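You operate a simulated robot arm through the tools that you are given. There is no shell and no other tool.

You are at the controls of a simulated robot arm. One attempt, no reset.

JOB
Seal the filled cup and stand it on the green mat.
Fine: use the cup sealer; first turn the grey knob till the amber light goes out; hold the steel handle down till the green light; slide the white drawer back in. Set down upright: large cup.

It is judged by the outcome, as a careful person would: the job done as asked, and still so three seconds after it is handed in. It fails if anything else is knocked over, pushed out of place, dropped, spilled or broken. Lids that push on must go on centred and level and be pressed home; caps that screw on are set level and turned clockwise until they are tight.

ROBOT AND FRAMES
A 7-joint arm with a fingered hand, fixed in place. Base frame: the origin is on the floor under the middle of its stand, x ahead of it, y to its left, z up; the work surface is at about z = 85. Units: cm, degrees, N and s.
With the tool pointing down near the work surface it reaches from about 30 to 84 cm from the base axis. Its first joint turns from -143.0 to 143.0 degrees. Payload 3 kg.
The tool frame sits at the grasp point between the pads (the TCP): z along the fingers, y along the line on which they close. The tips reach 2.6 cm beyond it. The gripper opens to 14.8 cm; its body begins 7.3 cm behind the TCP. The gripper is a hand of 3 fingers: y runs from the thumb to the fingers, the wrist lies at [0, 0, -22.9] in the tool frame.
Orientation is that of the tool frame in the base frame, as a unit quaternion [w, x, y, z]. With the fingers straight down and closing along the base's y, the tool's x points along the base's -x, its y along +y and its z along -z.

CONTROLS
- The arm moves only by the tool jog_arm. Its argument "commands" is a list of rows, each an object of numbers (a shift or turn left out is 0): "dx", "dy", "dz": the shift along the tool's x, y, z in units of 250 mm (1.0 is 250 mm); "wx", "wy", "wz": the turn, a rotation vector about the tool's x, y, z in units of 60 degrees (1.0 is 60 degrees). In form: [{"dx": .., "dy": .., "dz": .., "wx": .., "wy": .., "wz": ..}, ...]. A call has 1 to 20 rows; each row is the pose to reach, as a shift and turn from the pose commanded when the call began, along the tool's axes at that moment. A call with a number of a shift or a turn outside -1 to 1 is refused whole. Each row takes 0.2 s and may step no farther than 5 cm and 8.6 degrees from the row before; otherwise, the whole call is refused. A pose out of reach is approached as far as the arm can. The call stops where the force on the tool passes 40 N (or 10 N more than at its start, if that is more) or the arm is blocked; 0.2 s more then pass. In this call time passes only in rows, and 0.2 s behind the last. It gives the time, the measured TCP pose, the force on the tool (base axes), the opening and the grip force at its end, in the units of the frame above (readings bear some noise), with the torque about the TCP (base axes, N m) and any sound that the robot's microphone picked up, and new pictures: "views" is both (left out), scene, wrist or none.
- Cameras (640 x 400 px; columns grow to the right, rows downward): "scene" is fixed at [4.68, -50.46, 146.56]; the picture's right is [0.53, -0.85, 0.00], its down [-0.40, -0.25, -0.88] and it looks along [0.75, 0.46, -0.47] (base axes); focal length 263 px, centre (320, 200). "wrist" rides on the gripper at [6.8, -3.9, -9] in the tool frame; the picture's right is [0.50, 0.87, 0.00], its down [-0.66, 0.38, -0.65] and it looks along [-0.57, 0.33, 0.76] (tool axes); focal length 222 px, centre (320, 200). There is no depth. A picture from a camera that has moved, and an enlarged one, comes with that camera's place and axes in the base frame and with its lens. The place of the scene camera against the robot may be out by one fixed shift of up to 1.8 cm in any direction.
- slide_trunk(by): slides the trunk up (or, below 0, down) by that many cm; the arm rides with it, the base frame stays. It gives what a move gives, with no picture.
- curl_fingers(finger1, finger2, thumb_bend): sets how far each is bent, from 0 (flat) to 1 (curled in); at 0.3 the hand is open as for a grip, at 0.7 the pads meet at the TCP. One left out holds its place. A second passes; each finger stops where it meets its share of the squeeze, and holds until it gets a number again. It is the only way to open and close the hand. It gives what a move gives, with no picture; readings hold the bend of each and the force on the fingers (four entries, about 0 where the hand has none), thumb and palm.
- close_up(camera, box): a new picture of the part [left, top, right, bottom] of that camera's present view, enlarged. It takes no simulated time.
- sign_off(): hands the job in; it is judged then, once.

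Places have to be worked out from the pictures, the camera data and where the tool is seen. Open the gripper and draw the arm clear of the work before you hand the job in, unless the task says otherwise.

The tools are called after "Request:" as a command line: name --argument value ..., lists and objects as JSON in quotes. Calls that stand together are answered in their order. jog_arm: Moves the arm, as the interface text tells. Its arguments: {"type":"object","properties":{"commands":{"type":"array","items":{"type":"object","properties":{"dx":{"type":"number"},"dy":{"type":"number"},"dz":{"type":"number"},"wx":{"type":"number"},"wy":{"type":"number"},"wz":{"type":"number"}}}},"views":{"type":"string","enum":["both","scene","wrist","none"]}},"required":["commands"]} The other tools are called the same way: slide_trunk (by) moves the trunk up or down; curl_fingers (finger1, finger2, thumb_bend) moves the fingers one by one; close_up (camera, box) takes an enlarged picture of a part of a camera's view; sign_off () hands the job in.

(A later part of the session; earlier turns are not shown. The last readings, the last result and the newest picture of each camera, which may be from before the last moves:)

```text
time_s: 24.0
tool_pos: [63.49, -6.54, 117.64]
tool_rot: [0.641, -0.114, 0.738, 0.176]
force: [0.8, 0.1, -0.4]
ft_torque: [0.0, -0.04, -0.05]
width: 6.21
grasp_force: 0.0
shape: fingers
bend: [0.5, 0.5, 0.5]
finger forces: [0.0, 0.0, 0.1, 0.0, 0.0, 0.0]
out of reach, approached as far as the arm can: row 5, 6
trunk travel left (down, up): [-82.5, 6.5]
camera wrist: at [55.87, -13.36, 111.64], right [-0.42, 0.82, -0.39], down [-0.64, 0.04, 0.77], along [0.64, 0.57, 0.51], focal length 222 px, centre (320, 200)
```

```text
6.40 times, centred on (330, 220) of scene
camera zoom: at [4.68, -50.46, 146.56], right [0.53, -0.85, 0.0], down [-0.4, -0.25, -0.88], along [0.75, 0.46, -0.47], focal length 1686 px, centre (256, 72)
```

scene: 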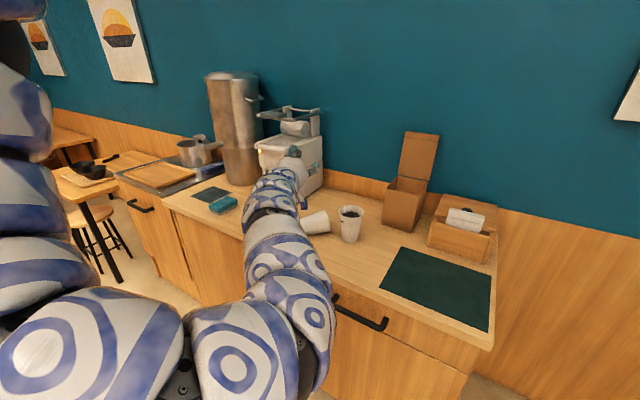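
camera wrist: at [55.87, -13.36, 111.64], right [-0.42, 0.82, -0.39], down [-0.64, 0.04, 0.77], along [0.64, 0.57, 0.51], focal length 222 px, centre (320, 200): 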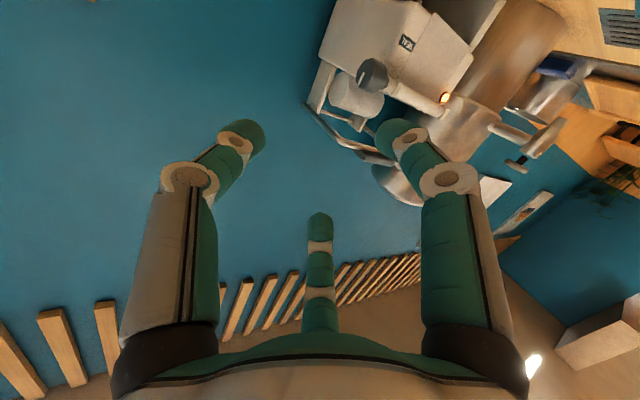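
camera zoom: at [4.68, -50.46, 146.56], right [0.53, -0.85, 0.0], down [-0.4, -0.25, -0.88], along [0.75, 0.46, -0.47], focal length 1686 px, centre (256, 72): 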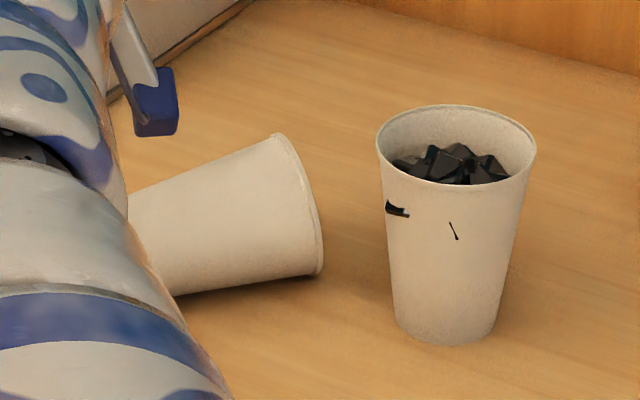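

The empty cup lies on its side by the filled cup (which is still upright); I'll have to stand it up again later. First I bring the tool back to the known-good 45° forward pose in front of the sealer.

Request:
jog_arm --commands '[{"wx": 0.067, "wy": 0.101, "wz": 0.012, "dx": 0.01, "dy": 0.127, "dz": 0.016}, {"wx": 0.135, "wy": 0.202, "wz": 0.025, "dx": 0.02, "dy": 0.255, "dz": 0.033}, {"wx": 0.202, "wy": 0.302, "wz": 0.037, "dx": 0.03, "dy": 0.382, "dz": 0.05}, {"wx": 0.269, "wy": 0.403, "wz": 0.049, "dx": 0.04, "dy": 0.51, "dz": 0.066}, {"wx": 0.337, "wy": 0.504, "wz": 0.062, "dx": 0.05, "dy": 0.637, "dz": 0.082}, {"wx": 0.404, "wy": 0.605, "wz": 0.074, "dx": 0.06, "dy": 0.764, "dz": 0.099}]' --views "both"

```text
time_s: 25.6
tool_pos: [63.59, 0.4, 128.16]
tool_rot: [0.563, -0.071, 0.791, -0.231]
force: [-0.2, -0.9, 0.6]
ft_torque: [0.01, -0.01, 0.03]
width: 6.2
grasp_force: 0.1
shape: fingers
bend: [0.5, 0.5, 0.5]
finger forces: [0.1, 0.0, 0.1, 0.0, 0.1, 0.0]
out of reach, approached as far as the arm can: row 1, 2, 3, 4, 5
trunk travel left (down, up): [-82.5, 6.5]
stopped in row 6: the arm was blocked; the commanded pose is now the measured one
camera wrist: at [52.38, -3.03, 126.53], right [-0.05, 0.58, -0.81], down [-0.31, 0.76, 0.56], along [0.95, 0.28, 0.14], focal length 222 px, centre (320, 200)
```

scene: 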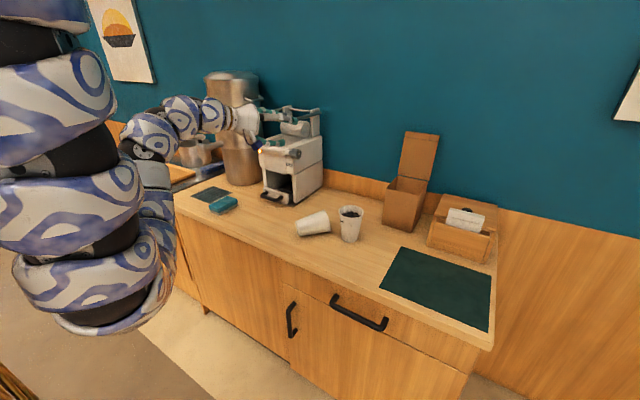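
wrist: 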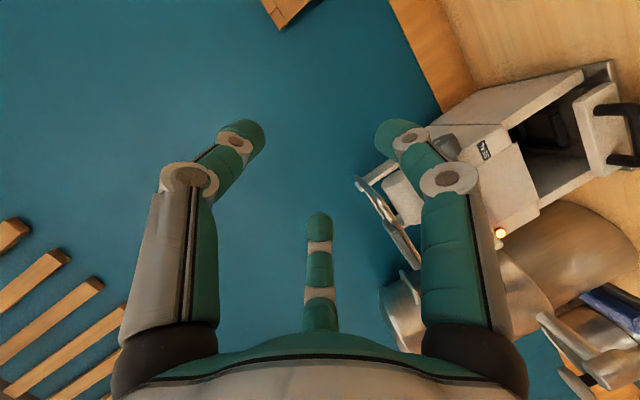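

The IK jumped again (now at (63.6, 0.4, 128), nothing touched). I'll go on in short calls, turning gradually to the 45° pose and watching for out-of-reach flags.

Request:
jog_arm --commands '[{"wx": -0.072, "wy": 0.084, "wz": 0.06, "dx": 0.041, "dy": 0.08, "dz": -0.02}, {"wx": -0.145, "wy": 0.169, "wz": 0.12, "dx": 0.082, "dy": 0.16, "dz": -0.039}]' --views "none"

```text
time_s: 26.2
tool_pos: [62.73, 3.84, 125.02]
tool_rot: [0.497, -0.042, 0.856, -0.14]
force: [-0.1, 0.8, 0.0]
ft_torque: [0.01, -0.01, 0.02]
width: 6.2
grasp_force: 0.1
shape: fingers
bend: [0.5, 0.5, 0.5]
finger forces: [0.1, 0.0, 0.0, 0.0, 0.0, 0.0]
trunk travel left (down, up): [-82.5, 6.5]
```

Request:
jog_arm --commands '[{"wx": -0.073, "wy": 0.084, "wz": 0.059, "dx": 0.072, "dy": 0.104, "dz": 0.008}, {"wx": -0.145, "wy": 0.168, "wz": 0.119, "dx": 0.145, "dy": 0.208, "dz": 0.015}, {"wx": -0.218, "wy": 0.2525, "wz": 0.178, "dx": 0.217, "dy": 0.312, "dz": 0.023}]' --views "scene"

```text
time_s: 27.0
tool_pos: [60.91, 9.75, 117.57]
tool_rot: [0.382, 0.0, 0.924, 0.0]
force: [-0.5, 0.2, -0.6]
ft_torque: [-0.02, 0.03, -0.02]
width: 6.2
grasp_force: 0.0
shape: fingers
bend: [0.5, 0.5, 0.5]
finger forces: [0.1, 0.0, 0.0, 0.0, 0.2, 0.0]
trunk travel left (down, up): [-82.5, 6.5]
```

scene: 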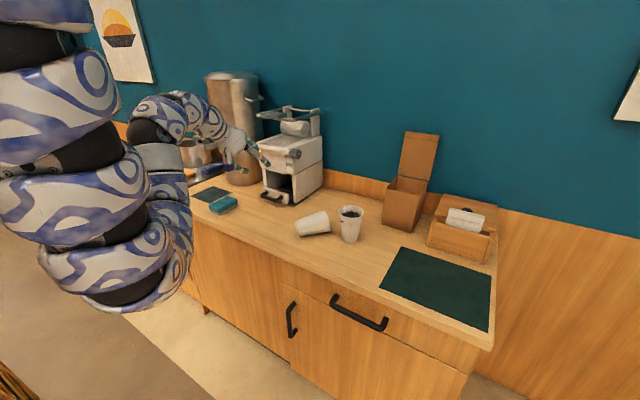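

Back in the good pose. I test going lower while turning toward tool-down, in two short calls.

Request:
jog_arm --commands '[{"wy": 0.12, "dx": 0.05, "dy": 0.013, "dz": 0.08}, {"wy": 0.24, "dx": 0.1, "dy": 0.026, "dz": 0.16}, {"wy": 0.36, "dx": 0.155, "dy": 0.04, "dz": 0.24}]' --views "none"

```text
time_s: 27.8
tool_pos: [62.42, 10.94, 110.86]
tool_rot: [0.203, -0.001, 0.979, 0.0]
force: [0.4, 0.8, -0.1]
ft_torque: [0.0, 0.01, -0.04]
width: 6.19
grasp_force: 0.1
shape: fingers
bend: [0.5, 0.5, 0.5]
finger forces: [0.1, 0.0, 0.0, 0.0, 0.0, 0.1]
trunk travel left (down, up): [-82.5, 6.5]
```

Request:
jog_arm --commands '[{"wy": 0.13, "dx": 0.013, "dy": 0.013, "dz": 0.096}, {"wy": 0.26, "dx": 0.025, "dy": 0.027, "dz": 0.193}, {"wy": 0.39, "dx": 0.038, "dy": 0.04, "dz": 0.289}]' --views "both"

```text
time_s: 28.6
tool_pos: [64.74, 11.88, 103.87]
tool_rot: [0.0, -0.002, 1.0, 0.0]
force: [0.1, -0.2, -0.8]
ft_torque: [-0.01, 0.04, -0.01]
width: 6.21
grasp_force: 0.1
shape: fingers
bend: [0.5, 0.5, 0.5]
finger forces: [0.0, 0.0, 0.1, 0.0, 0.0, 0.1]
trunk travel left (down, up): [-82.5, 6.5]
camera wrist: at [58.02, 7.85, 113.02], right [-0.5, 0.86, 0.0], down [0.65, 0.38, 0.65], along [0.57, 0.33, -0.76], focal length 222 px, centre (320, 200)
```

scene: 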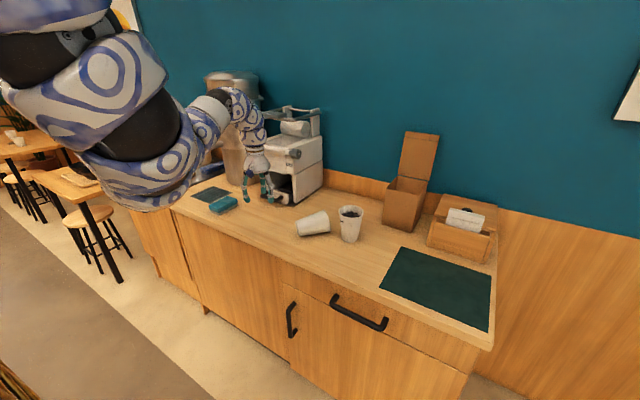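
wrist: 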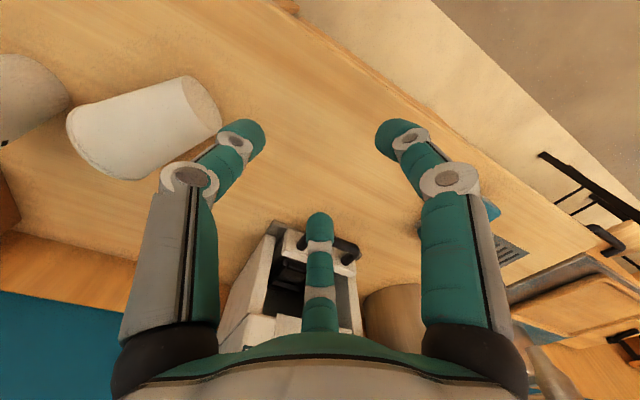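

Tool-down works at this height, and the wrist camera sees the lying cup. I zoom in to measure it.

Request:
close_up --camera "wrist" --box '[0, 40, 240, 200]'

Request:
close_up --camera "scene" --box '[240, 140, 380, 250]'

```text
2.50 times, centred on (120, 120) of wrist
camera zoom: at [58.02, 7.85, 113.02], right [-0.5, 0.86, 0.0], down [0.65, 0.38, 0.65], along [0.57, 0.33, -0.76], focal length 555 px, centre (820, 400)
```

zoom: 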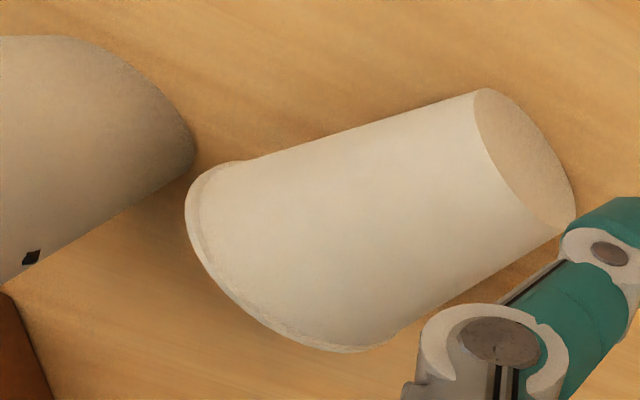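

```text
3.64 times, centred on (310, 195) of scene
camera zoom: at [4.68, -50.46, 146.56], right [0.53, -0.85, 0.0], down [-0.4, -0.25, -0.88], along [0.75, 0.46, -0.47], focal length 958 px, centre (356, 218)
```

zoom: 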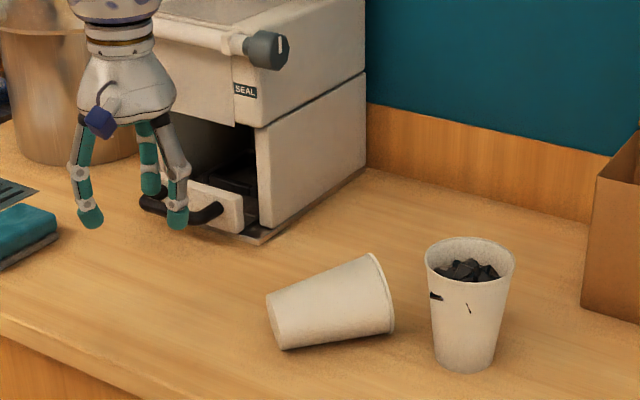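

Measured: lying cup's base centre ≈ (71, 1), rim centre ≈ (79, -6), mouth pointing along (0.755, -0.656); height ≈ 10.7, base radius 3.5, rim radius 4.8. I'll straddle it from above with fingers 1/2 on its sides and the thumb at the mouth, so open the hand and move over it at z≈104.

Request:
curl_fingers --finger1 0.3 --finger2 0.3 --thumb_bend 0.3

Request:
jog_arm --commands '[{"wz": -0.117, "dx": -0.062, "dy": -0.085}, {"wz": -0.234, "dx": -0.124, "dy": -0.17}, {"wz": -0.351, "dx": -0.186, "dy": -0.255}]' --views "none"

```text
time_s: 29.6
tool_pos: [64.54, 11.77, 103.98]
tool_rot: [0.001, -0.001, 1.0, -0.001]
force: [0.0, -0.4, -0.1]
ft_torque: [-0.01, 0.02, 0.02]
width: 12.66
grasp_force: 0.1
shape: fingers
bend: [0.3, 0.3, 0.3]
finger forces: [0.1, 0.0, 0.1, 0.0, 0.0, 0.0]
trunk travel left (down, up): [-82.5, 6.5]
```

```text
time_s: 30.4
tool_pos: [69.25, 5.38, 103.86]
tool_rot: [0.0, -0.185, 0.983, 0.0]
force: [0.7, 0.4, 0.4]
ft_torque: [0.03, -0.02, 0.01]
width: 12.66
grasp_force: 0.0
shape: fingers
bend: [0.3, 0.3, 0.3]
finger forces: [0.0, 0.0, 0.0, 0.0, 0.1, 0.1]
trunk travel left (down, up): [-82.5, 6.5]
```

Request:
jog_arm --commands '[{"wz": -0.115, "dx": -0.03, "dy": -0.105}, {"wz": -0.231, "dx": -0.061, "dy": -0.21}, {"wz": -0.346, "dx": -0.091, "dy": -0.316}, {"wz": -0.462, "dx": -0.122, "dy": -0.421}]' --views "both"

```text
time_s: 31.4
tool_pos: [75.9, -3.58, 103.66]
tool_rot: [0.0, -0.415, 0.91, 0.0]
force: [-0.4, 0.9, 0.4]
ft_torque: [-0.01, -0.02, -0.01]
width: 12.67
grasp_force: 0.0
shape: fingers
bend: [0.3, 0.3, 0.3]
finger forces: [0.0, 0.0, 0.0, 0.0, 0.0, 0.0]
trunk travel left (down, up): [-82.5, 6.5]
camera wrist: at [74.45, -11.15, 112.89], right [-0.98, 0.19, 0.0], down [0.14, 0.74, 0.65], along [0.13, 0.64, -0.76], focal length 222 px, centre (320, 200)
```

scene: 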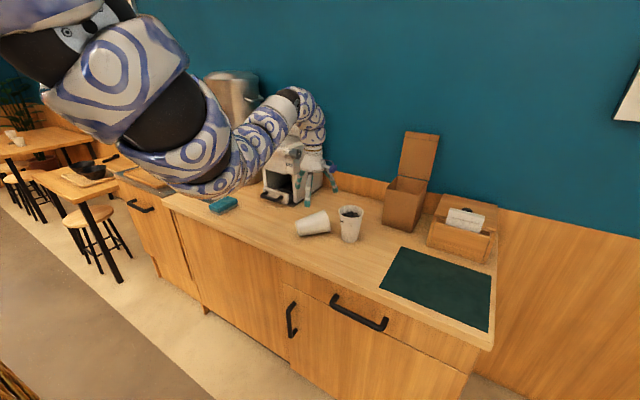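
wrist: 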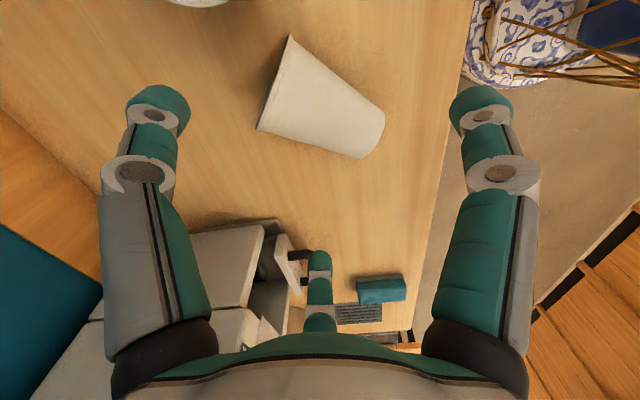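

Directly over the lying cup: axis offset under 0.3 cm, TCP about 7 cm from its base. I descend to z≈90 around it.

Request:
jog_arm --commands '[{"dz": 0.08}, {"dz": 0.16}, {"dz": 0.24}, {"dz": 0.32}]' --views "wrist"

```text
time_s: 32.4
tool_pos: [75.79, -3.34, 95.79]
tool_rot: [-0.001, -0.413, 0.911, 0.0]
force: [0.1, -0.4, 0.4]
ft_torque: [-0.01, 0.03, 0.03]
width: 12.64
grasp_force: 0.0
shape: fingers
bend: [0.3, 0.3, 0.3]
finger forces: [0.1, 0.0, 0.0, 0.0, 0.0, 0.0]
trunk travel left (down, up): [-82.5, 6.5]
camera wrist: at [74.31, -11.06, 104.84], right [-0.98, 0.19, 0.0], down [0.15, 0.74, 0.65], along [0.13, 0.64, -0.76], focal length 222 px, centre (320, 200)
```

wrist: 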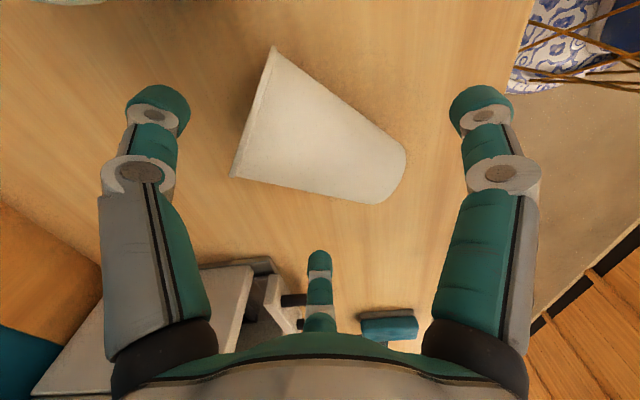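

Request:
jog_arm --commands '[{"dz": 0.06}, {"dz": 0.12}, {"dz": 0.18}, {"dz": 0.24}]' --views "both"

```text
time_s: 33.4
tool_pos: [75.7, -3.46, 89.98]
tool_rot: [0.001, -0.414, 0.91, -0.001]
force: [-0.3, 0.1, 0.0]
ft_torque: [0.01, 0.03, -0.01]
width: 12.66
grasp_force: 0.0
shape: fingers
bend: [0.3, 0.3, 0.3]
finger forces: [0.0, 0.0, 0.0, 0.0, 0.0, 0.0]
trunk travel left (down, up): [-82.5, 6.5]
camera wrist: at [74.33, -11.08, 99.05], right [-0.98, 0.19, 0.0], down [0.14, 0.74, 0.65], along [0.13, 0.64, -0.76], focal length 222 px, centre (320, 200)
```

scene: 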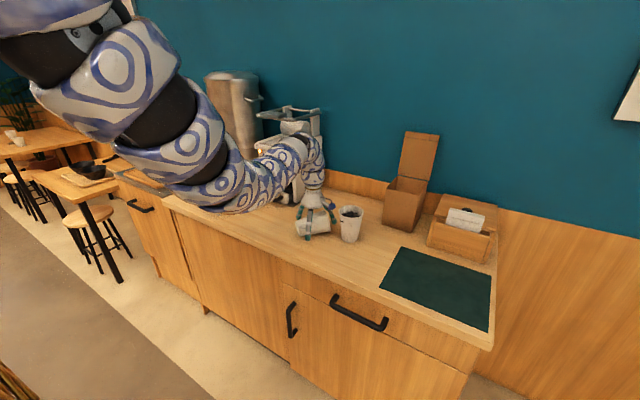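
wrist: 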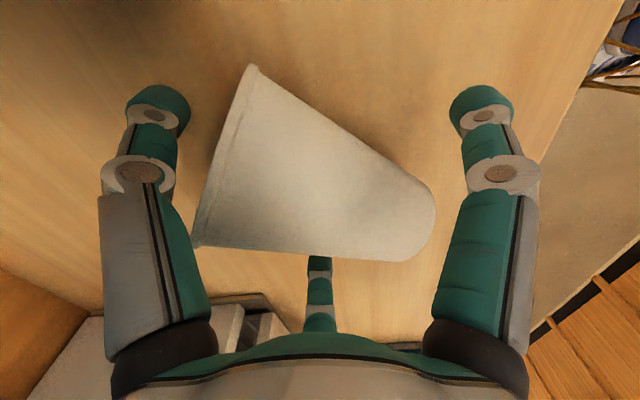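

The fingers straddle the cup well. I close fingers and thumb gently toward contact.

Request:
curl_fingers --finger1 0.42 --finger2 0.42 --thumb_bend 0.36

Request:
close_up --camera "wrist" --box '[80, 20, 560, 320]'

```text
time_s: 34.4
tool_pos: [75.75, -3.45, 89.99]
tool_rot: [0.001, -0.414, 0.91, 0.0]
force: [0.5, 0.4, 0.2]
ft_torque: [0.01, 0.01, 0.03]
width: 9.91
grasp_force: 0.1
shape: fingers
bend: [0.42, 0.42, 0.36]
finger forces: [0.1, 0.0, 0.0, 0.0, 0.0, 0.0]
trunk travel left (down, up): [-82.5, 6.5]
```

```text
1.33 times, centred on (320, 170) of wrist
camera zoom: at [74.29, -11.07, 99.05], right [-0.98, 0.19, 0.0], down [0.14, 0.74, 0.65], along [0.13, 0.64, -0.76], focal length 296 px, centre (320, 240)
```

zoom: 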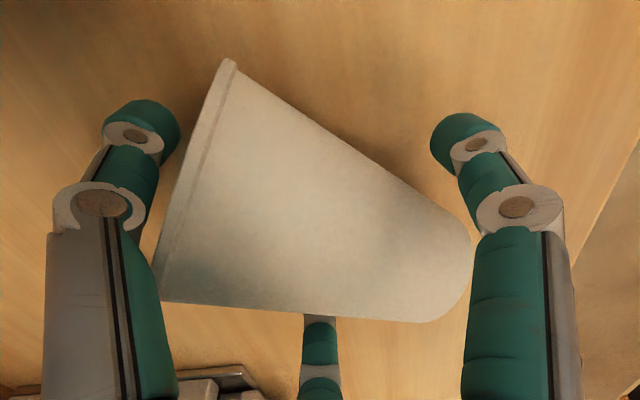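

Request:
curl_fingers --finger1 0.48 --finger2 0.48 --thumb_bend 0.4

Request:
close_up --camera "wrist" --box '[80, 20, 560, 320]'

```text
time_s: 35.4
tool_pos: [75.82, -3.46, 89.94]
tool_rot: [0.001, -0.414, 0.91, -0.001]
force: [-0.4, 0.1, -0.6]
ft_torque: [-0.02, 0.0, 0.01]
width: 8.3
grasp_force: 0.1
shape: fingers
bend: [0.48, 0.48, 0.4]
finger forces: [0.1, 0.2, 0.1, 0.1, 0.2, 0.0]
trunk travel left (down, up): [-82.5, 6.5]
```

```text
1.33 times, centred on (320, 170) of wrist
camera zoom: at [74.29, -11.07, 99.05], right [-0.98, 0.19, 0.0], down [0.14, 0.74, 0.65], along [0.13, 0.64, -0.76], focal length 296 px, centre (320, 240)
```

zoom: 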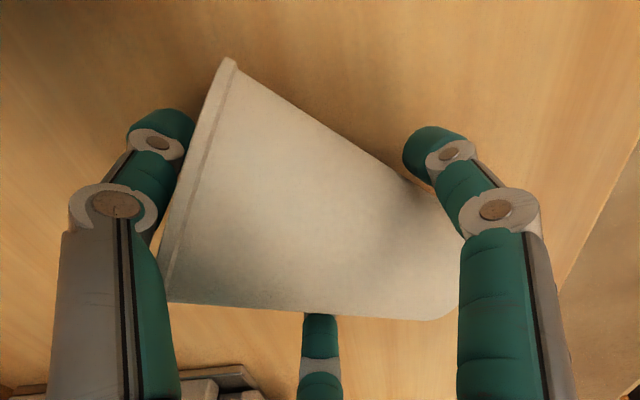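

Request:
curl_fingers --finger1 0.53 --finger2 0.53 --thumb_bend 0.45

Request:
close_up --camera "wrist" --box '[80, 20, 560, 320]'

```text
time_s: 36.4
tool_pos: [75.72, -3.42, 89.94]
tool_rot: [0.002, -0.414, 0.91, -0.001]
force: [0.1, -0.9, 1.3]
ft_torque: [0.07, 0.05, 0.0]
width: 7.22
grasp_force: 4.2
shape: fingers
bend: [0.5, 0.49, 0.45]
finger forces: [2.3, 2.7, 0.0, 0.1, 3.4, 0.1]
trunk travel left (down, up): [-82.5, 6.5]
```

```text
1.33 times, centred on (320, 170) of wrist
camera zoom: at [74.29, -11.07, 99.06], right [-0.98, 0.19, 0.0], down [0.14, 0.74, 0.65], along [0.13, 0.64, -0.76], focal length 296 px, centre (320, 240)
```

zoom: 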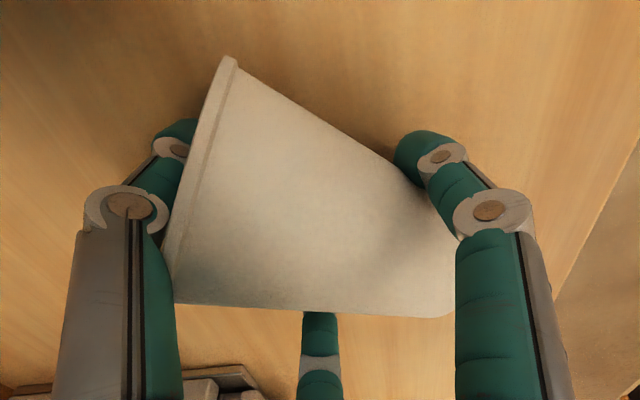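

A three-point grip: 2.3/2.7/3.4 N. I lift slowly 3 cm and check the cup follows.

Request:
jog_arm --commands '[{"dz": -0.04}, {"dz": -0.08}, {"dz": -0.12}]' --views "both"

```text
time_s: 37.2
tool_pos: [76.0, -3.43, 92.79]
tool_rot: [0.001, -0.413, 0.911, 0.0]
force: [-0.6, 0.6, 0.0]
ft_torque: [0.04, 0.03, 0.01]
width: 7.18
grasp_force: 4.0
shape: fingers
bend: [0.5, 0.5, 0.45]
finger forces: [2.7, 3.0, 0.1, 0.0, 2.9, 0.1]
trunk travel left (down, up): [-82.5, 6.5]
camera wrist: at [74.43, -11.02, 101.96], right [-0.98, 0.19, 0.0], down [0.14, 0.74, 0.65], along [0.13, 0.64, -0.76], focal length 222 px, centre (320, 200)
```

scene: 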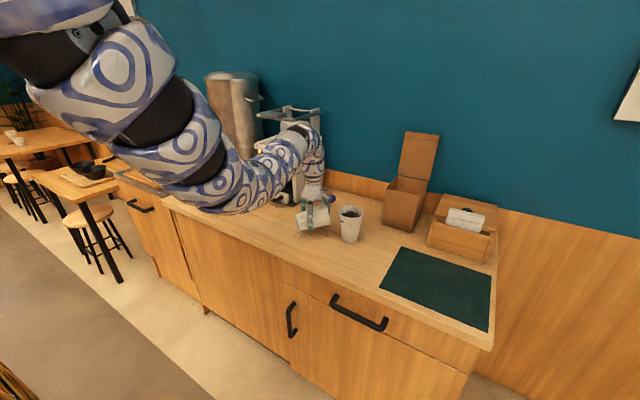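
wrist: 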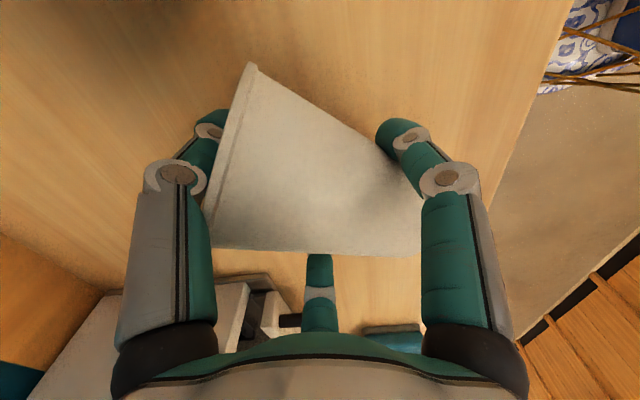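

The cup is held. I lift to z≈105 and start turning the hand about its x axis so that the mouth swings up (first 40°).

Request:
jog_arm --commands '[{"dz": -0.1}, {"dz": -0.2}, {"dz": -0.3}, {"dz": -0.4}, {"dz": -0.5}]' --views "none"

Request:
jog_arm --commands '[{"wx": 0.11}, {"wx": 0.22}, {"wx": 0.33}, {"wx": 0.44}]' --views "both"

```text
time_s: 38.4
tool_pos: [75.75, -3.41, 105.53]
tool_rot: [0.001, -0.415, 0.91, 0.0]
force: [0.4, -0.3, -0.2]
ft_torque: [0.0, -0.01, -0.02]
width: 7.15
grasp_force: 3.9
shape: fingers
bend: [0.5, 0.5, 0.45]
finger forces: [2.8, 3.1, 0.1, 0.0, 2.9, 0.0]
trunk travel left (down, up): [-82.5, 6.5]
```

```text
time_s: 39.4
tool_pos: [75.84, -3.39, 105.52]
tool_rot: [0.095, -0.402, 0.886, -0.209]
force: [-1.4, -0.1, -0.3]
ft_torque: [-0.04, -0.01, -0.01]
width: 7.14
grasp_force: 3.8
shape: fingers
bend: [0.5, 0.5, 0.45]
finger forces: [2.7, 2.9, 0.0, 0.1, 2.5, 0.0]
trunk travel left (down, up): [-82.5, 6.5]
camera wrist: at [71.05, -8.08, 115.36], right [-0.91, 0.13, -0.39], down [-0.05, 0.91, 0.42], along [0.41, 0.4, -0.82], focal length 222 px, centre (320, 200)
```

scene: 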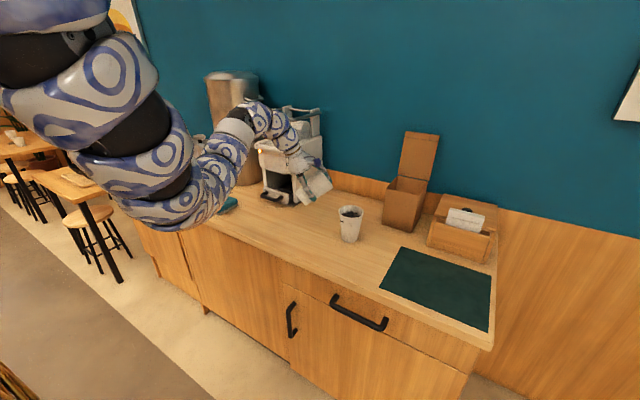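
wrist: 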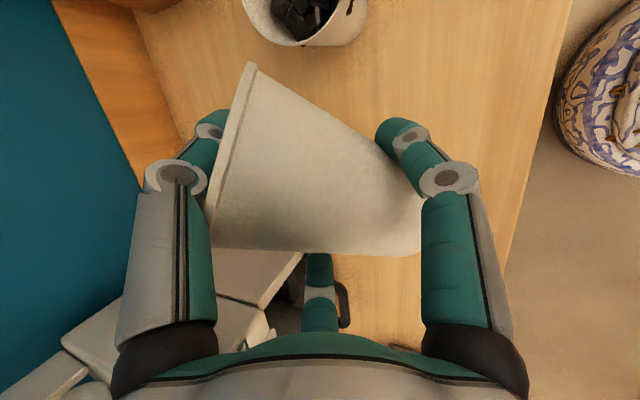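

Going well; the cup tilts with the hand. I continue the turn by another ~26°, then the rest.

Request:
jog_arm --commands '[{"wx": 0.11}, {"wx": 0.22}, {"wx": 0.33}, {"wx": 0.44}]' --views "none"

Request:
jog_arm --commands '[{"wx": 0.11}, {"wx": 0.22}, {"wx": 0.33}, {"wx": 0.42}]' --views "both"

```text
time_s: 40.4
tool_pos: [75.93, -3.41, 105.33]
tool_rot: [0.184, -0.371, 0.815, -0.405]
force: [0.7, -0.6, -1.2]
ft_torque: [-0.01, 0.0, 0.01]
width: 7.13
grasp_force: 3.4
shape: fingers
bend: [0.5, 0.5, 0.45]
finger forces: [2.6, 2.8, 0.0, 0.0, 2.2, 0.0]
trunk travel left (down, up): [-82.5, 6.5]
```

```text
time_s: 41.4
tool_pos: [75.99, -3.35, 105.43]
tool_rot: [0.261, -0.321, 0.707, -0.574]
force: [-0.7, 0.5, 0.7]
ft_torque: [-0.02, -0.02, -0.02]
width: 7.14
grasp_force: 3.6
shape: fingers
bend: [0.5, 0.5, 0.45]
finger forces: [2.6, 2.9, 0.1, 0.0, 2.0, 0.0]
trunk travel left (down, up): [-82.5, 6.5]
camera wrist: at [65.49, -3.21, 111.16], right [-0.46, -0.26, -0.85], down [-0.11, 0.97, -0.24], along [0.88, -0.02, -0.47], focal length 222 px, centre (320, 200)
```

scene: 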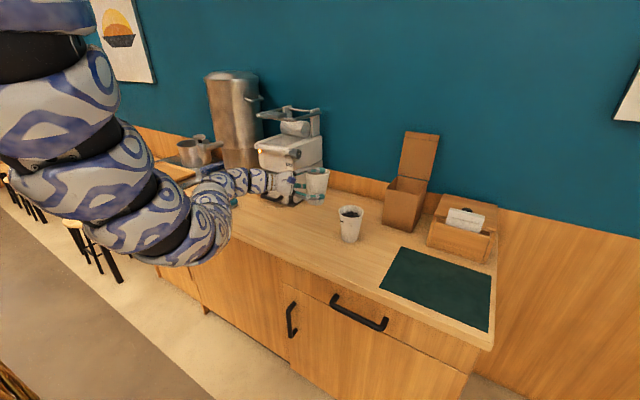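
wrist: 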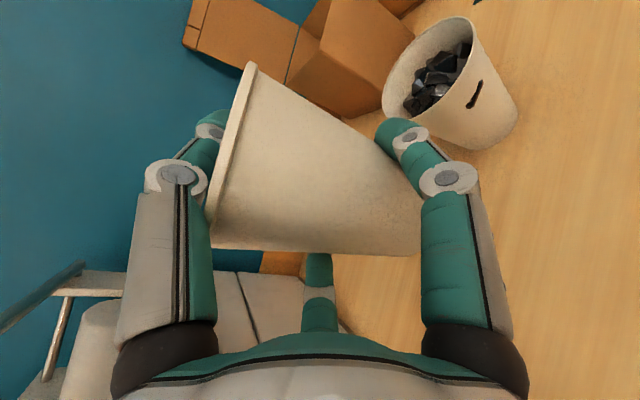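

The cup is within ~6° of upright. I finish the turn and lower toward the cup's original place (~(75, -1.2)), in two stages.

Request:
jog_arm --commands '[{"wx": 0.03, "dx": -0.012, "dy": 0.07, "dz": 0.004}, {"wx": 0.06, "dx": -0.024, "dy": 0.14, "dz": 0.008}, {"wx": 0.097, "dx": -0.037, "dy": 0.21, "dz": 0.012}, {"wx": 0.097, "dx": -0.037, "dy": 0.28, "dz": 0.0167}]' --views "both"

```text
time_s: 42.4
tool_pos: [75.84, -1.9, 98.44]
tool_rot: [0.279, -0.307, 0.677, -0.608]
force: [-0.7, -0.1, -0.4]
ft_torque: [0.01, 0.01, -0.02]
width: 7.1
grasp_force: 3.3
shape: fingers
bend: [0.5, 0.5, 0.45]
finger forces: [2.5, 2.8, 0.0, 0.0, 1.9, 0.0]
trunk travel left (down, up): [-82.5, 6.5]
camera wrist: at [64.97, -1.36, 103.36], right [-0.4, -0.32, -0.86], down [-0.09, 0.95, -0.31], along [0.91, -0.05, -0.4], focal length 222 px, centre (320, 200)
```

scene: 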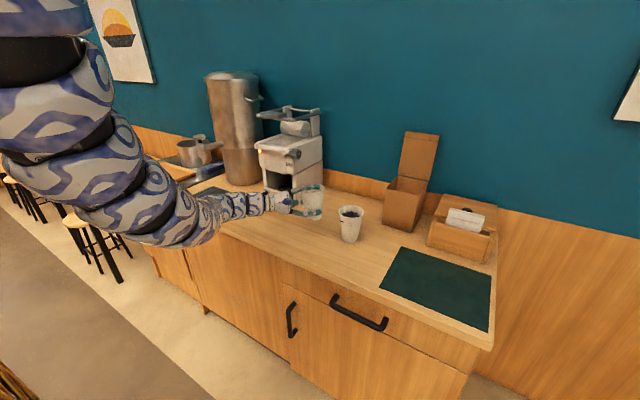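
wrist: 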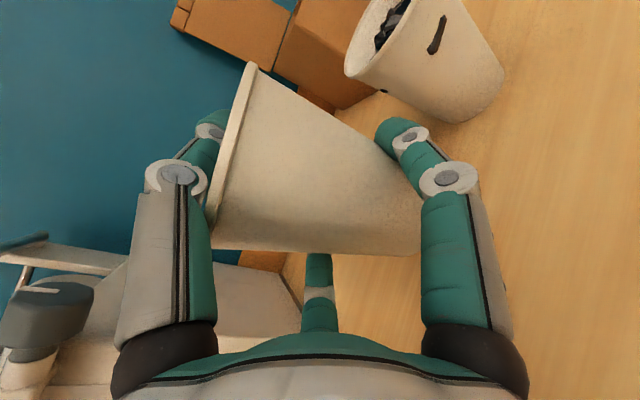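

Request:
jog_arm --commands '[{"dy": 0.05, "dz": -0.003}, {"dy": 0.1, "dz": -0.005}, {"dy": 0.15, "dz": -0.008}, {"dy": 0.2, "dz": -0.01}]' --views "both"

```text
time_s: 43.4
tool_pos: [75.11, -1.37, 93.48]
tool_rot: [0.277, -0.307, 0.676, -0.609]
force: [-0.2, -0.4, -0.4]
ft_torque: [-0.01, -0.01, 0.0]
width: 7.11
grasp_force: 3.7
shape: fingers
bend: [0.5, 0.5, 0.45]
finger forces: [2.6, 2.8, 0.1, 0.0, 1.9, 0.0]
trunk travel left (down, up): [-82.5, 6.5]
camera wrist: at [64.26, -0.91, 98.37], right [-0.4, -0.32, -0.86], down [-0.09, 0.95, -0.31], along [0.91, -0.05, -0.41], focal length 222 px, centre (320, 200)
```

scene: 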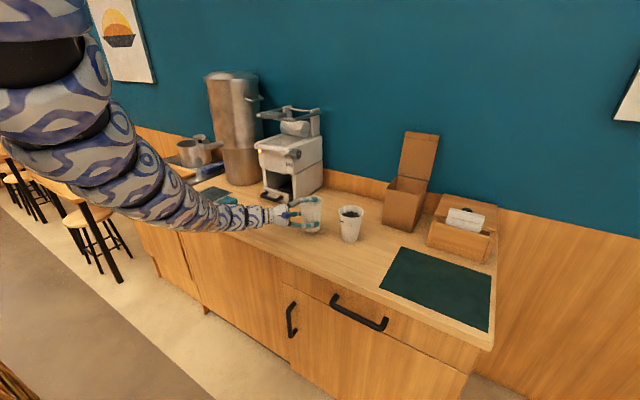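
wrist: 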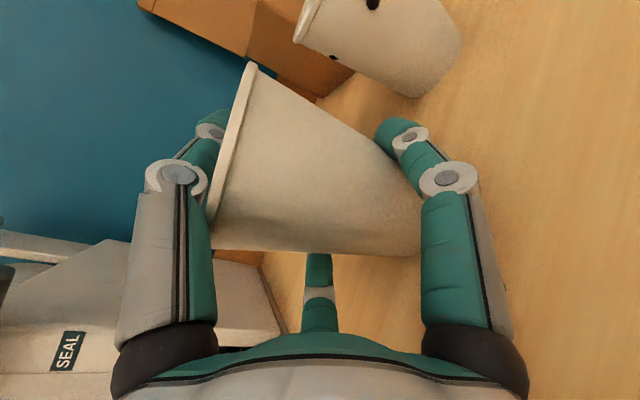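

Request:
close_up --camera "scene" --box '[260, 175, 380, 250]'

```text
5.33 times, centred on (320, 212) of scene
camera zoom: at [4.68, -50.46, 146.56], right [0.53, -0.85, 0.0], down [-0.4, -0.25, -0.88], along [0.75, 0.46, -0.47], focal length 1405 px, centre (320, 133)
```

zoom: 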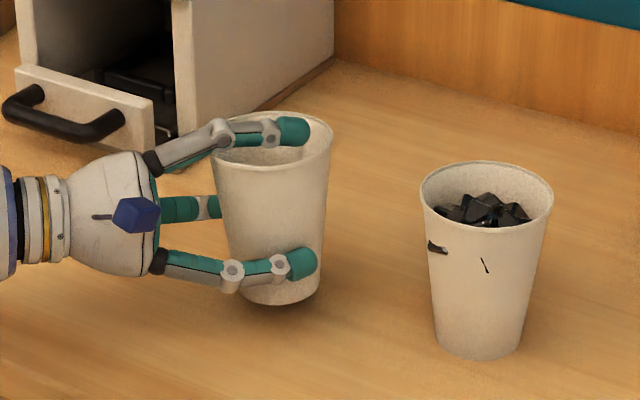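

The cup hangs upright about 1.3 cm above the table, nearly in its original place. I lower it gently to contact.

Request:
jog_arm --commands '[{"dx": -0.002, "dy": 0.019, "dz": -0.008}, {"dx": -0.004, "dy": 0.038, "dz": -0.0157}, {"dx": -0.004, "dy": 0.046, "dz": -0.0157}]' --views "none"

Request:
close_up --camera "scene" --box '[280, 185, 345, 245]'

```text
time_s: 44.2
tool_pos: [74.65, -1.12, 92.38]
tool_rot: [0.277, -0.308, 0.677, -0.608]
force: [0.0, 0.0, -0.1]
ft_torque: [0.0, 0.03, 0.01]
width: 7.11
grasp_force: 3.8
shape: fingers
bend: [0.5, 0.5, 0.45]
finger forces: [2.6, 2.8, 0.0, 0.1, 1.7, 0.1]
trunk travel left (down, up): [-82.5, 6.5]
```

```text
6.67 times, centred on (312, 215) of scene
camera zoom: at [4.68, -50.46, 146.56], right [0.53, -0.85, 0.0], down [-0.4, -0.25, -0.88], along [0.75, 0.46, -0.47], focal length 1756 px, centre (370, 100)
```

zoom: 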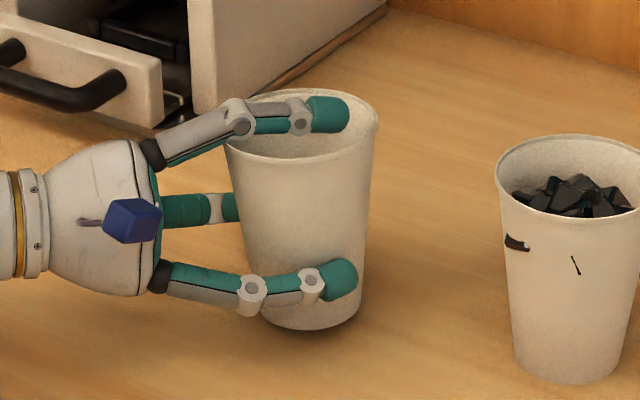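

Request:
jog_arm --commands '[{"dy": 0.01}, {"dy": 0.02}]' --views "none"

Request:
close_up --camera "scene" --box '[280, 185, 345, 245]'

```text
time_s: 44.8
tool_pos: [74.64, -1.01, 91.91]
tool_rot: [0.277, -0.308, 0.677, -0.608]
force: [-0.4, 0.7, 0.2]
ft_torque: [0.02, -0.03, 0.02]
width: 7.08
grasp_force: 3.8
shape: fingers
bend: [0.5, 0.5, 0.45]
finger forces: [2.6, 2.7, 0.0, 0.0, 1.7, 0.0]
trunk travel left (down, up): [-82.5, 6.5]
```

```text
6.67 times, centred on (312, 215) of scene
camera zoom: at [4.68, -50.46, 146.56], right [0.53, -0.85, 0.0], down [-0.4, -0.25, -0.88], along [0.75, 0.46, -0.47], focal length 1756 px, centre (370, 100)
```

zoom: 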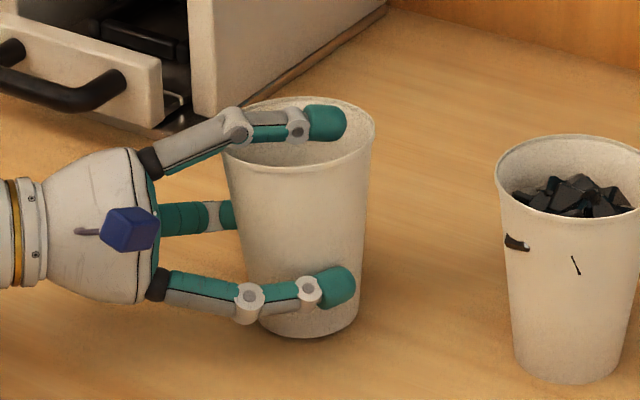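

Request:
jog_arm --commands '[{"dy": 0.008}, {"dy": 0.016}]' --views "none"

Request:
close_up --camera "scene" --box '[280, 185, 345, 245]'

```text
time_s: 45.4
tool_pos: [74.74, -0.83, 91.64]
tool_rot: [0.279, -0.307, 0.676, -0.609]
force: [-3.5, -0.1, 8.7]
ft_torque: [0.1, 0.07, 0.04]
width: 7.12
grasp_force: 7.2
shape: fingers
bend: [0.5, 0.51, 0.45]
finger forces: [3.0, 2.2, 0.0, 0.1, 8.5, 0.0]
trunk travel left (down, up): [-82.5, 6.5]
```

```text
6.67 times, centred on (312, 215) of scene
camera zoom: at [4.68, -50.46, 146.56], right [0.53, -0.85, 0.0], down [-0.4, -0.25, -0.88], along [0.75, 0.46, -0.47], focal length 1756 px, centre (370, 100)
```

zoom: 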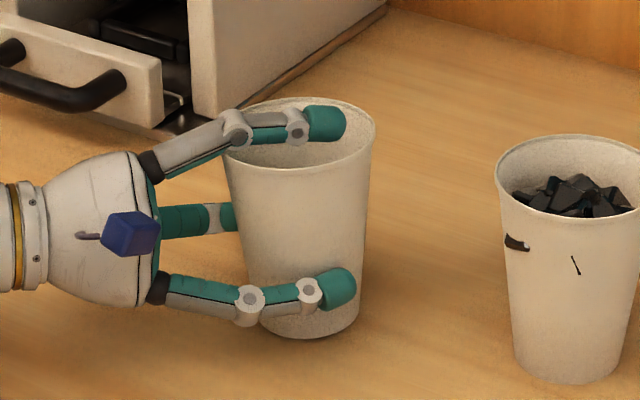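

Contact (8.7 N down). I relieve the pressure slightly, then release thumb and fingers.

Request:
jog_arm --commands '[{"dy": -0.008}]' --views "none"

Request:
curl_fingers --finger1 0.4 --finger2 0.4 --thumb_bend 0.33

Request:
close_up --camera "scene" --box '[280, 185, 345, 245]'

```text
time_s: 45.8
tool_pos: [74.77, -1.09, 91.6]
tool_rot: [0.277, -0.307, 0.678, -0.608]
force: [-1.4, -1.1, 4.1]
ft_torque: [0.06, 0.03, 0.05]
width: 7.13
grasp_force: 6.1
shape: fingers
bend: [0.5, 0.51, 0.45]
finger forces: [3.3, 2.6, 0.1, 0.0, 5.8, 0.0]
trunk travel left (down, up): [-82.5, 6.5]
```

```text
time_s: 46.8
tool_pos: [74.74, -0.88, 91.67]
tool_rot: [0.277, -0.308, 0.677, -0.608]
force: [0.2, 0.9, -0.1]
ft_torque: [0.01, -0.01, 0.02]
width: 10.61
grasp_force: 0.1
shape: fingers
bend: [0.4, 0.4, 0.33]
finger forces: [0.0, 0.0, 0.0, 0.0, 0.0, 0.0]
trunk travel left (down, up): [-82.5, 6.5]
```

```text
6.67 times, centred on (312, 215) of scene
camera zoom: at [4.68, -50.46, 146.56], right [0.53, -0.85, 0.0], down [-0.4, -0.25, -0.88], along [0.75, 0.46, -0.47], focal length 1756 px, centre (370, 100)
```

zoom: 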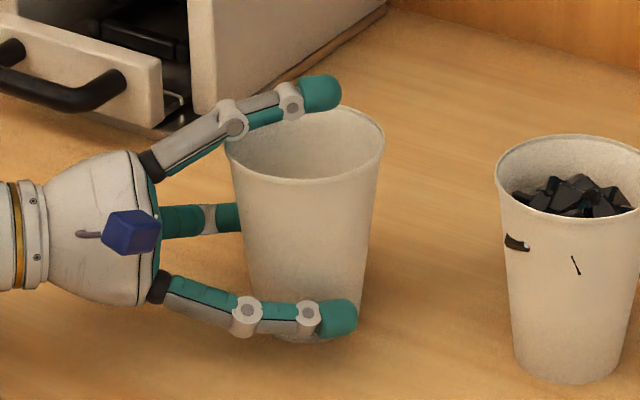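

Released and standing upright. I open further and retreat backward along the tool axis.

Request:
curl_fingers --finger1 0.3 --finger2 0.3 --thumb_bend 0.25

Request:
jog_arm --commands '[{"dz": -0.06}, {"dz": -0.12}, {"dz": -0.18}]' --views "both"

```text
time_s: 47.8
tool_pos: [74.75, -0.85, 91.58]
tool_rot: [0.278, -0.307, 0.677, -0.608]
force: [-0.1, -0.3, -0.3]
ft_torque: [0.01, 0.0, -0.02]
width: 13.15
grasp_force: 0.4
shape: fingers
bend: [0.3, 0.3, 0.25]
finger forces: [0.0, 0.0, 0.1, 0.1, 0.0, 0.0]
trunk travel left (down, up): [-82.5, 6.5]
```

```text
time_s: 48.6
tool_pos: [71.3, 1.83, 92.09]
tool_rot: [0.276, -0.307, 0.677, -0.608]
force: [0.0, 0.4, -0.6]
ft_torque: [0.01, 0.0, -0.01]
width: 13.18
grasp_force: 0.1
shape: fingers
bend: [0.3, 0.3, 0.25]
finger forces: [0.1, 0.0, 0.1, 0.0, 0.0, 0.0]
trunk travel left (down, up): [-82.5, 6.5]
camera wrist: at [60.44, 2.42, 97.0], right [-0.4, -0.32, -0.86], down [-0.09, 0.95, -0.31], along [0.91, -0.05, -0.4], focal length 222 px, centre (320, 200)
```

scene: 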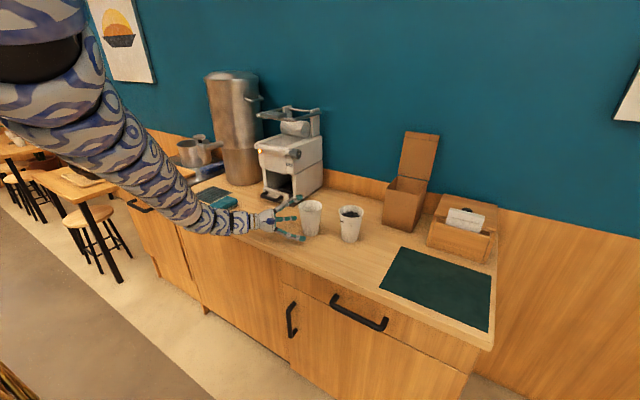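
wrist: 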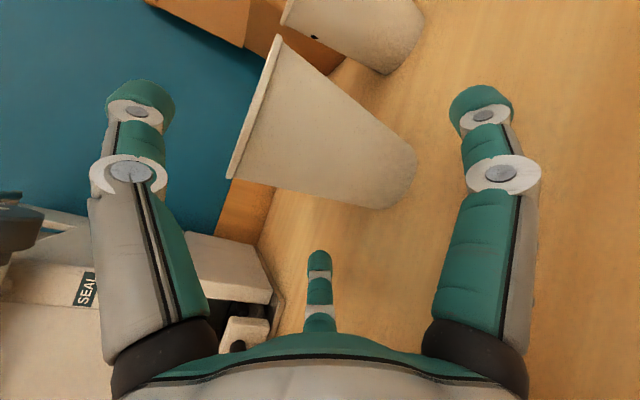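

The empty cup stands upright in its place again. I back off further and go up, staying in this comfortable elbow-up posture.

Request:
jog_arm --commands '[{"dz": -0.08}, {"dz": -0.16}, {"dz": -0.24}, {"dz": -0.28, "dy": -0.08}, {"dz": -0.28, "dy": -0.18}, {"dz": -0.28, "dy": -0.3}, {"dz": -0.28, "dy": -0.42}, {"dz": -0.28, "dy": -0.54}]' --views "both"

```text
time_s: 50.4
tool_pos: [67.39, 4.7, 106.3]
tool_rot: [0.272, -0.304, 0.679, -0.61]
force: [-1.5, -0.9, 0.8]
ft_torque: [0.06, -0.01, 0.12]
width: 13.18
grasp_force: 0.1
shape: fingers
bend: [0.3, 0.3, 0.25]
finger forces: [0.0, 0.0, 0.0, 0.0, 0.0, 0.0]
trunk travel left (down, up): [-82.5, 6.5]
camera wrist: at [56.68, 5.43, 111.23], right [-0.4, -0.31, -0.86], down [-0.08, 0.95, -0.31], along [0.91, -0.06, -0.41], focal length 222 px, centre (320, 200)
```

scene: 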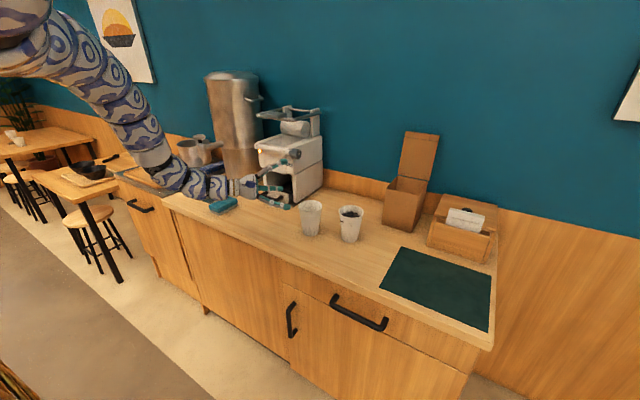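
wrist: 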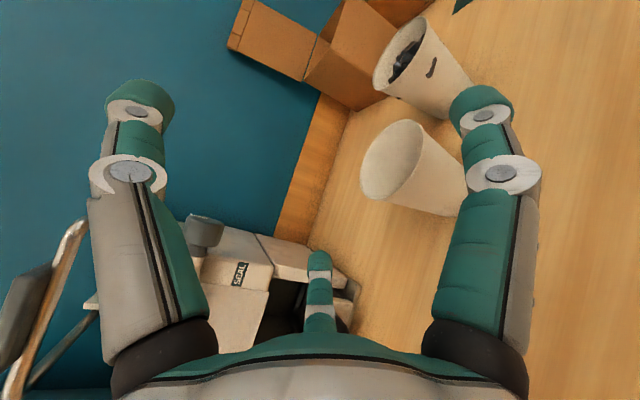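

Both cups stand. Now for the knob: at a safe height I yaw the tool toward +y about the vertical, in moderate steps.

Request:
jog_arm --commands '[{"wy": -0.133, "wz": -0.014, "dy": -0.053, "dz": -0.006}, {"wy": -0.265, "wz": -0.028, "dy": -0.106, "dz": -0.011}, {"wy": -0.398, "wz": -0.042, "dy": -0.159, "dz": -0.017}, {"wy": -0.53, "wz": -0.056, "dy": -0.212, "dz": -0.023}]' --views "scene"

```text
time_s: 51.4
tool_pos: [68.51, 7.73, 102.99]
tool_rot: [0.435, -0.479, 0.568, -0.509]
force: [2.1, -3.5, 1.3]
ft_torque: [0.02, 0.1, 0.31]
width: 13.19
grasp_force: 0.1
shape: fingers
bend: [0.3, 0.3, 0.25]
finger forces: [0.0, 0.1, 0.0, 0.0, 0.0, 0.1]
out of reach, approached as far as the arm can: row 2, 3, 4
trunk travel left (down, up): [-82.5, 6.5]
```

scene: 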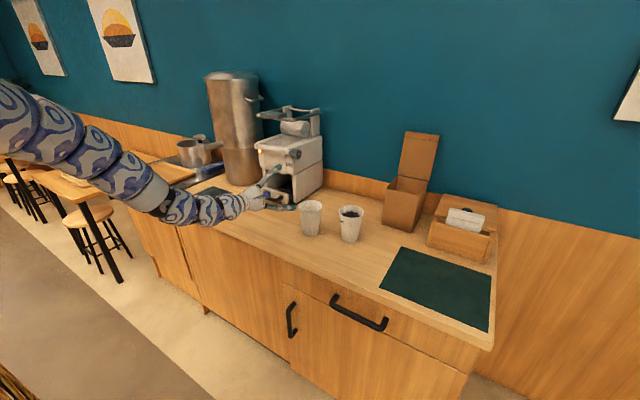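

In this elbow-up posture the arm can't rise further with the tool level. Raising the trunk lifts everything without changing the arm, so I use its remaining 6.5 cm.

Request:
slide_trunk --by 6.5

```text
time_s: 52.4
tool_pos: [68.93, 7.43, 109.31]
tool_rot: [0.434, -0.48, 0.566, -0.511]
force: [-0.8, -0.9, 0.7]
ft_torque: [0.02, -0.04, 0.02]
width: 13.2
grasp_force: 0.1
shape: fingers
bend: [0.3, 0.3, 0.25]
finger forces: [0.1, 0.1, 0.0, 0.0, 0.0, 0.1]
trunk travel left (down, up): [-89.0, 0.0]
```

Request:
jog_arm --commands '[{"wy": -0.13, "wz": -0.014}, {"wy": -0.26, "wz": -0.028}]' --views "none"

```text
time_s: 53.0
tool_pos: [70.99, 9.54, 107.41]
tool_rot: [-0.5, 0.551, -0.496, 0.448]
force: [2.5, -1.6, 1.4]
ft_torque: [-0.02, 0.16, 0.2]
width: 13.19
grasp_force: 0.1
shape: fingers
bend: [0.3, 0.3, 0.25]
finger forces: [0.1, 0.1, 0.0, 0.1, 0.0, 0.0]
out of reach, approached as far as the arm can: row 1, 2
trunk travel left (down, up): [-89.0, 0.0]
```

The wrist gets too close to the shoulder when yawing in place; I move the TCP outward and right while yawing so the wrist keeps its distance.

Request:
jog_arm --commands '[{"wy": -0.13, "wz": -0.013, "dx": 0.107, "dy": -0.046, "dz": 0.051}, {"wy": -0.26, "wz": -0.026, "dx": 0.213, "dy": -0.091, "dz": 0.103}, {"wy": -0.39, "wz": -0.04, "dx": 0.32, "dy": -0.137, "dz": 0.154}]' --views "scene"

```text
time_s: 53.8
tool_pos: [80.06, 4.88, 110.6]
tool_rot: [-0.582, 0.642, -0.368, 0.336]
force: [1.1, -5.9, -0.9]
ft_torque: [0.06, -0.01, 0.54]
width: 13.2
grasp_force: 0.2
shape: fingers
bend: [0.3, 0.3, 0.25]
finger forces: [0.0, 0.0, 0.0, 0.0, 0.1, 0.1]
out of reach, approached as far as the arm can: row 1, 2, 3
trunk travel left (down, up): [-89.0, 0.0]
```

scene: 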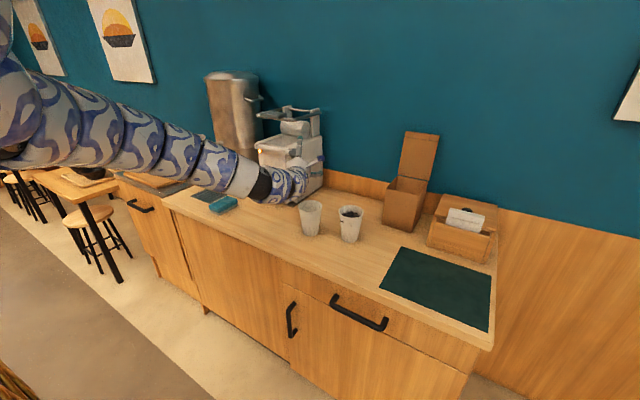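

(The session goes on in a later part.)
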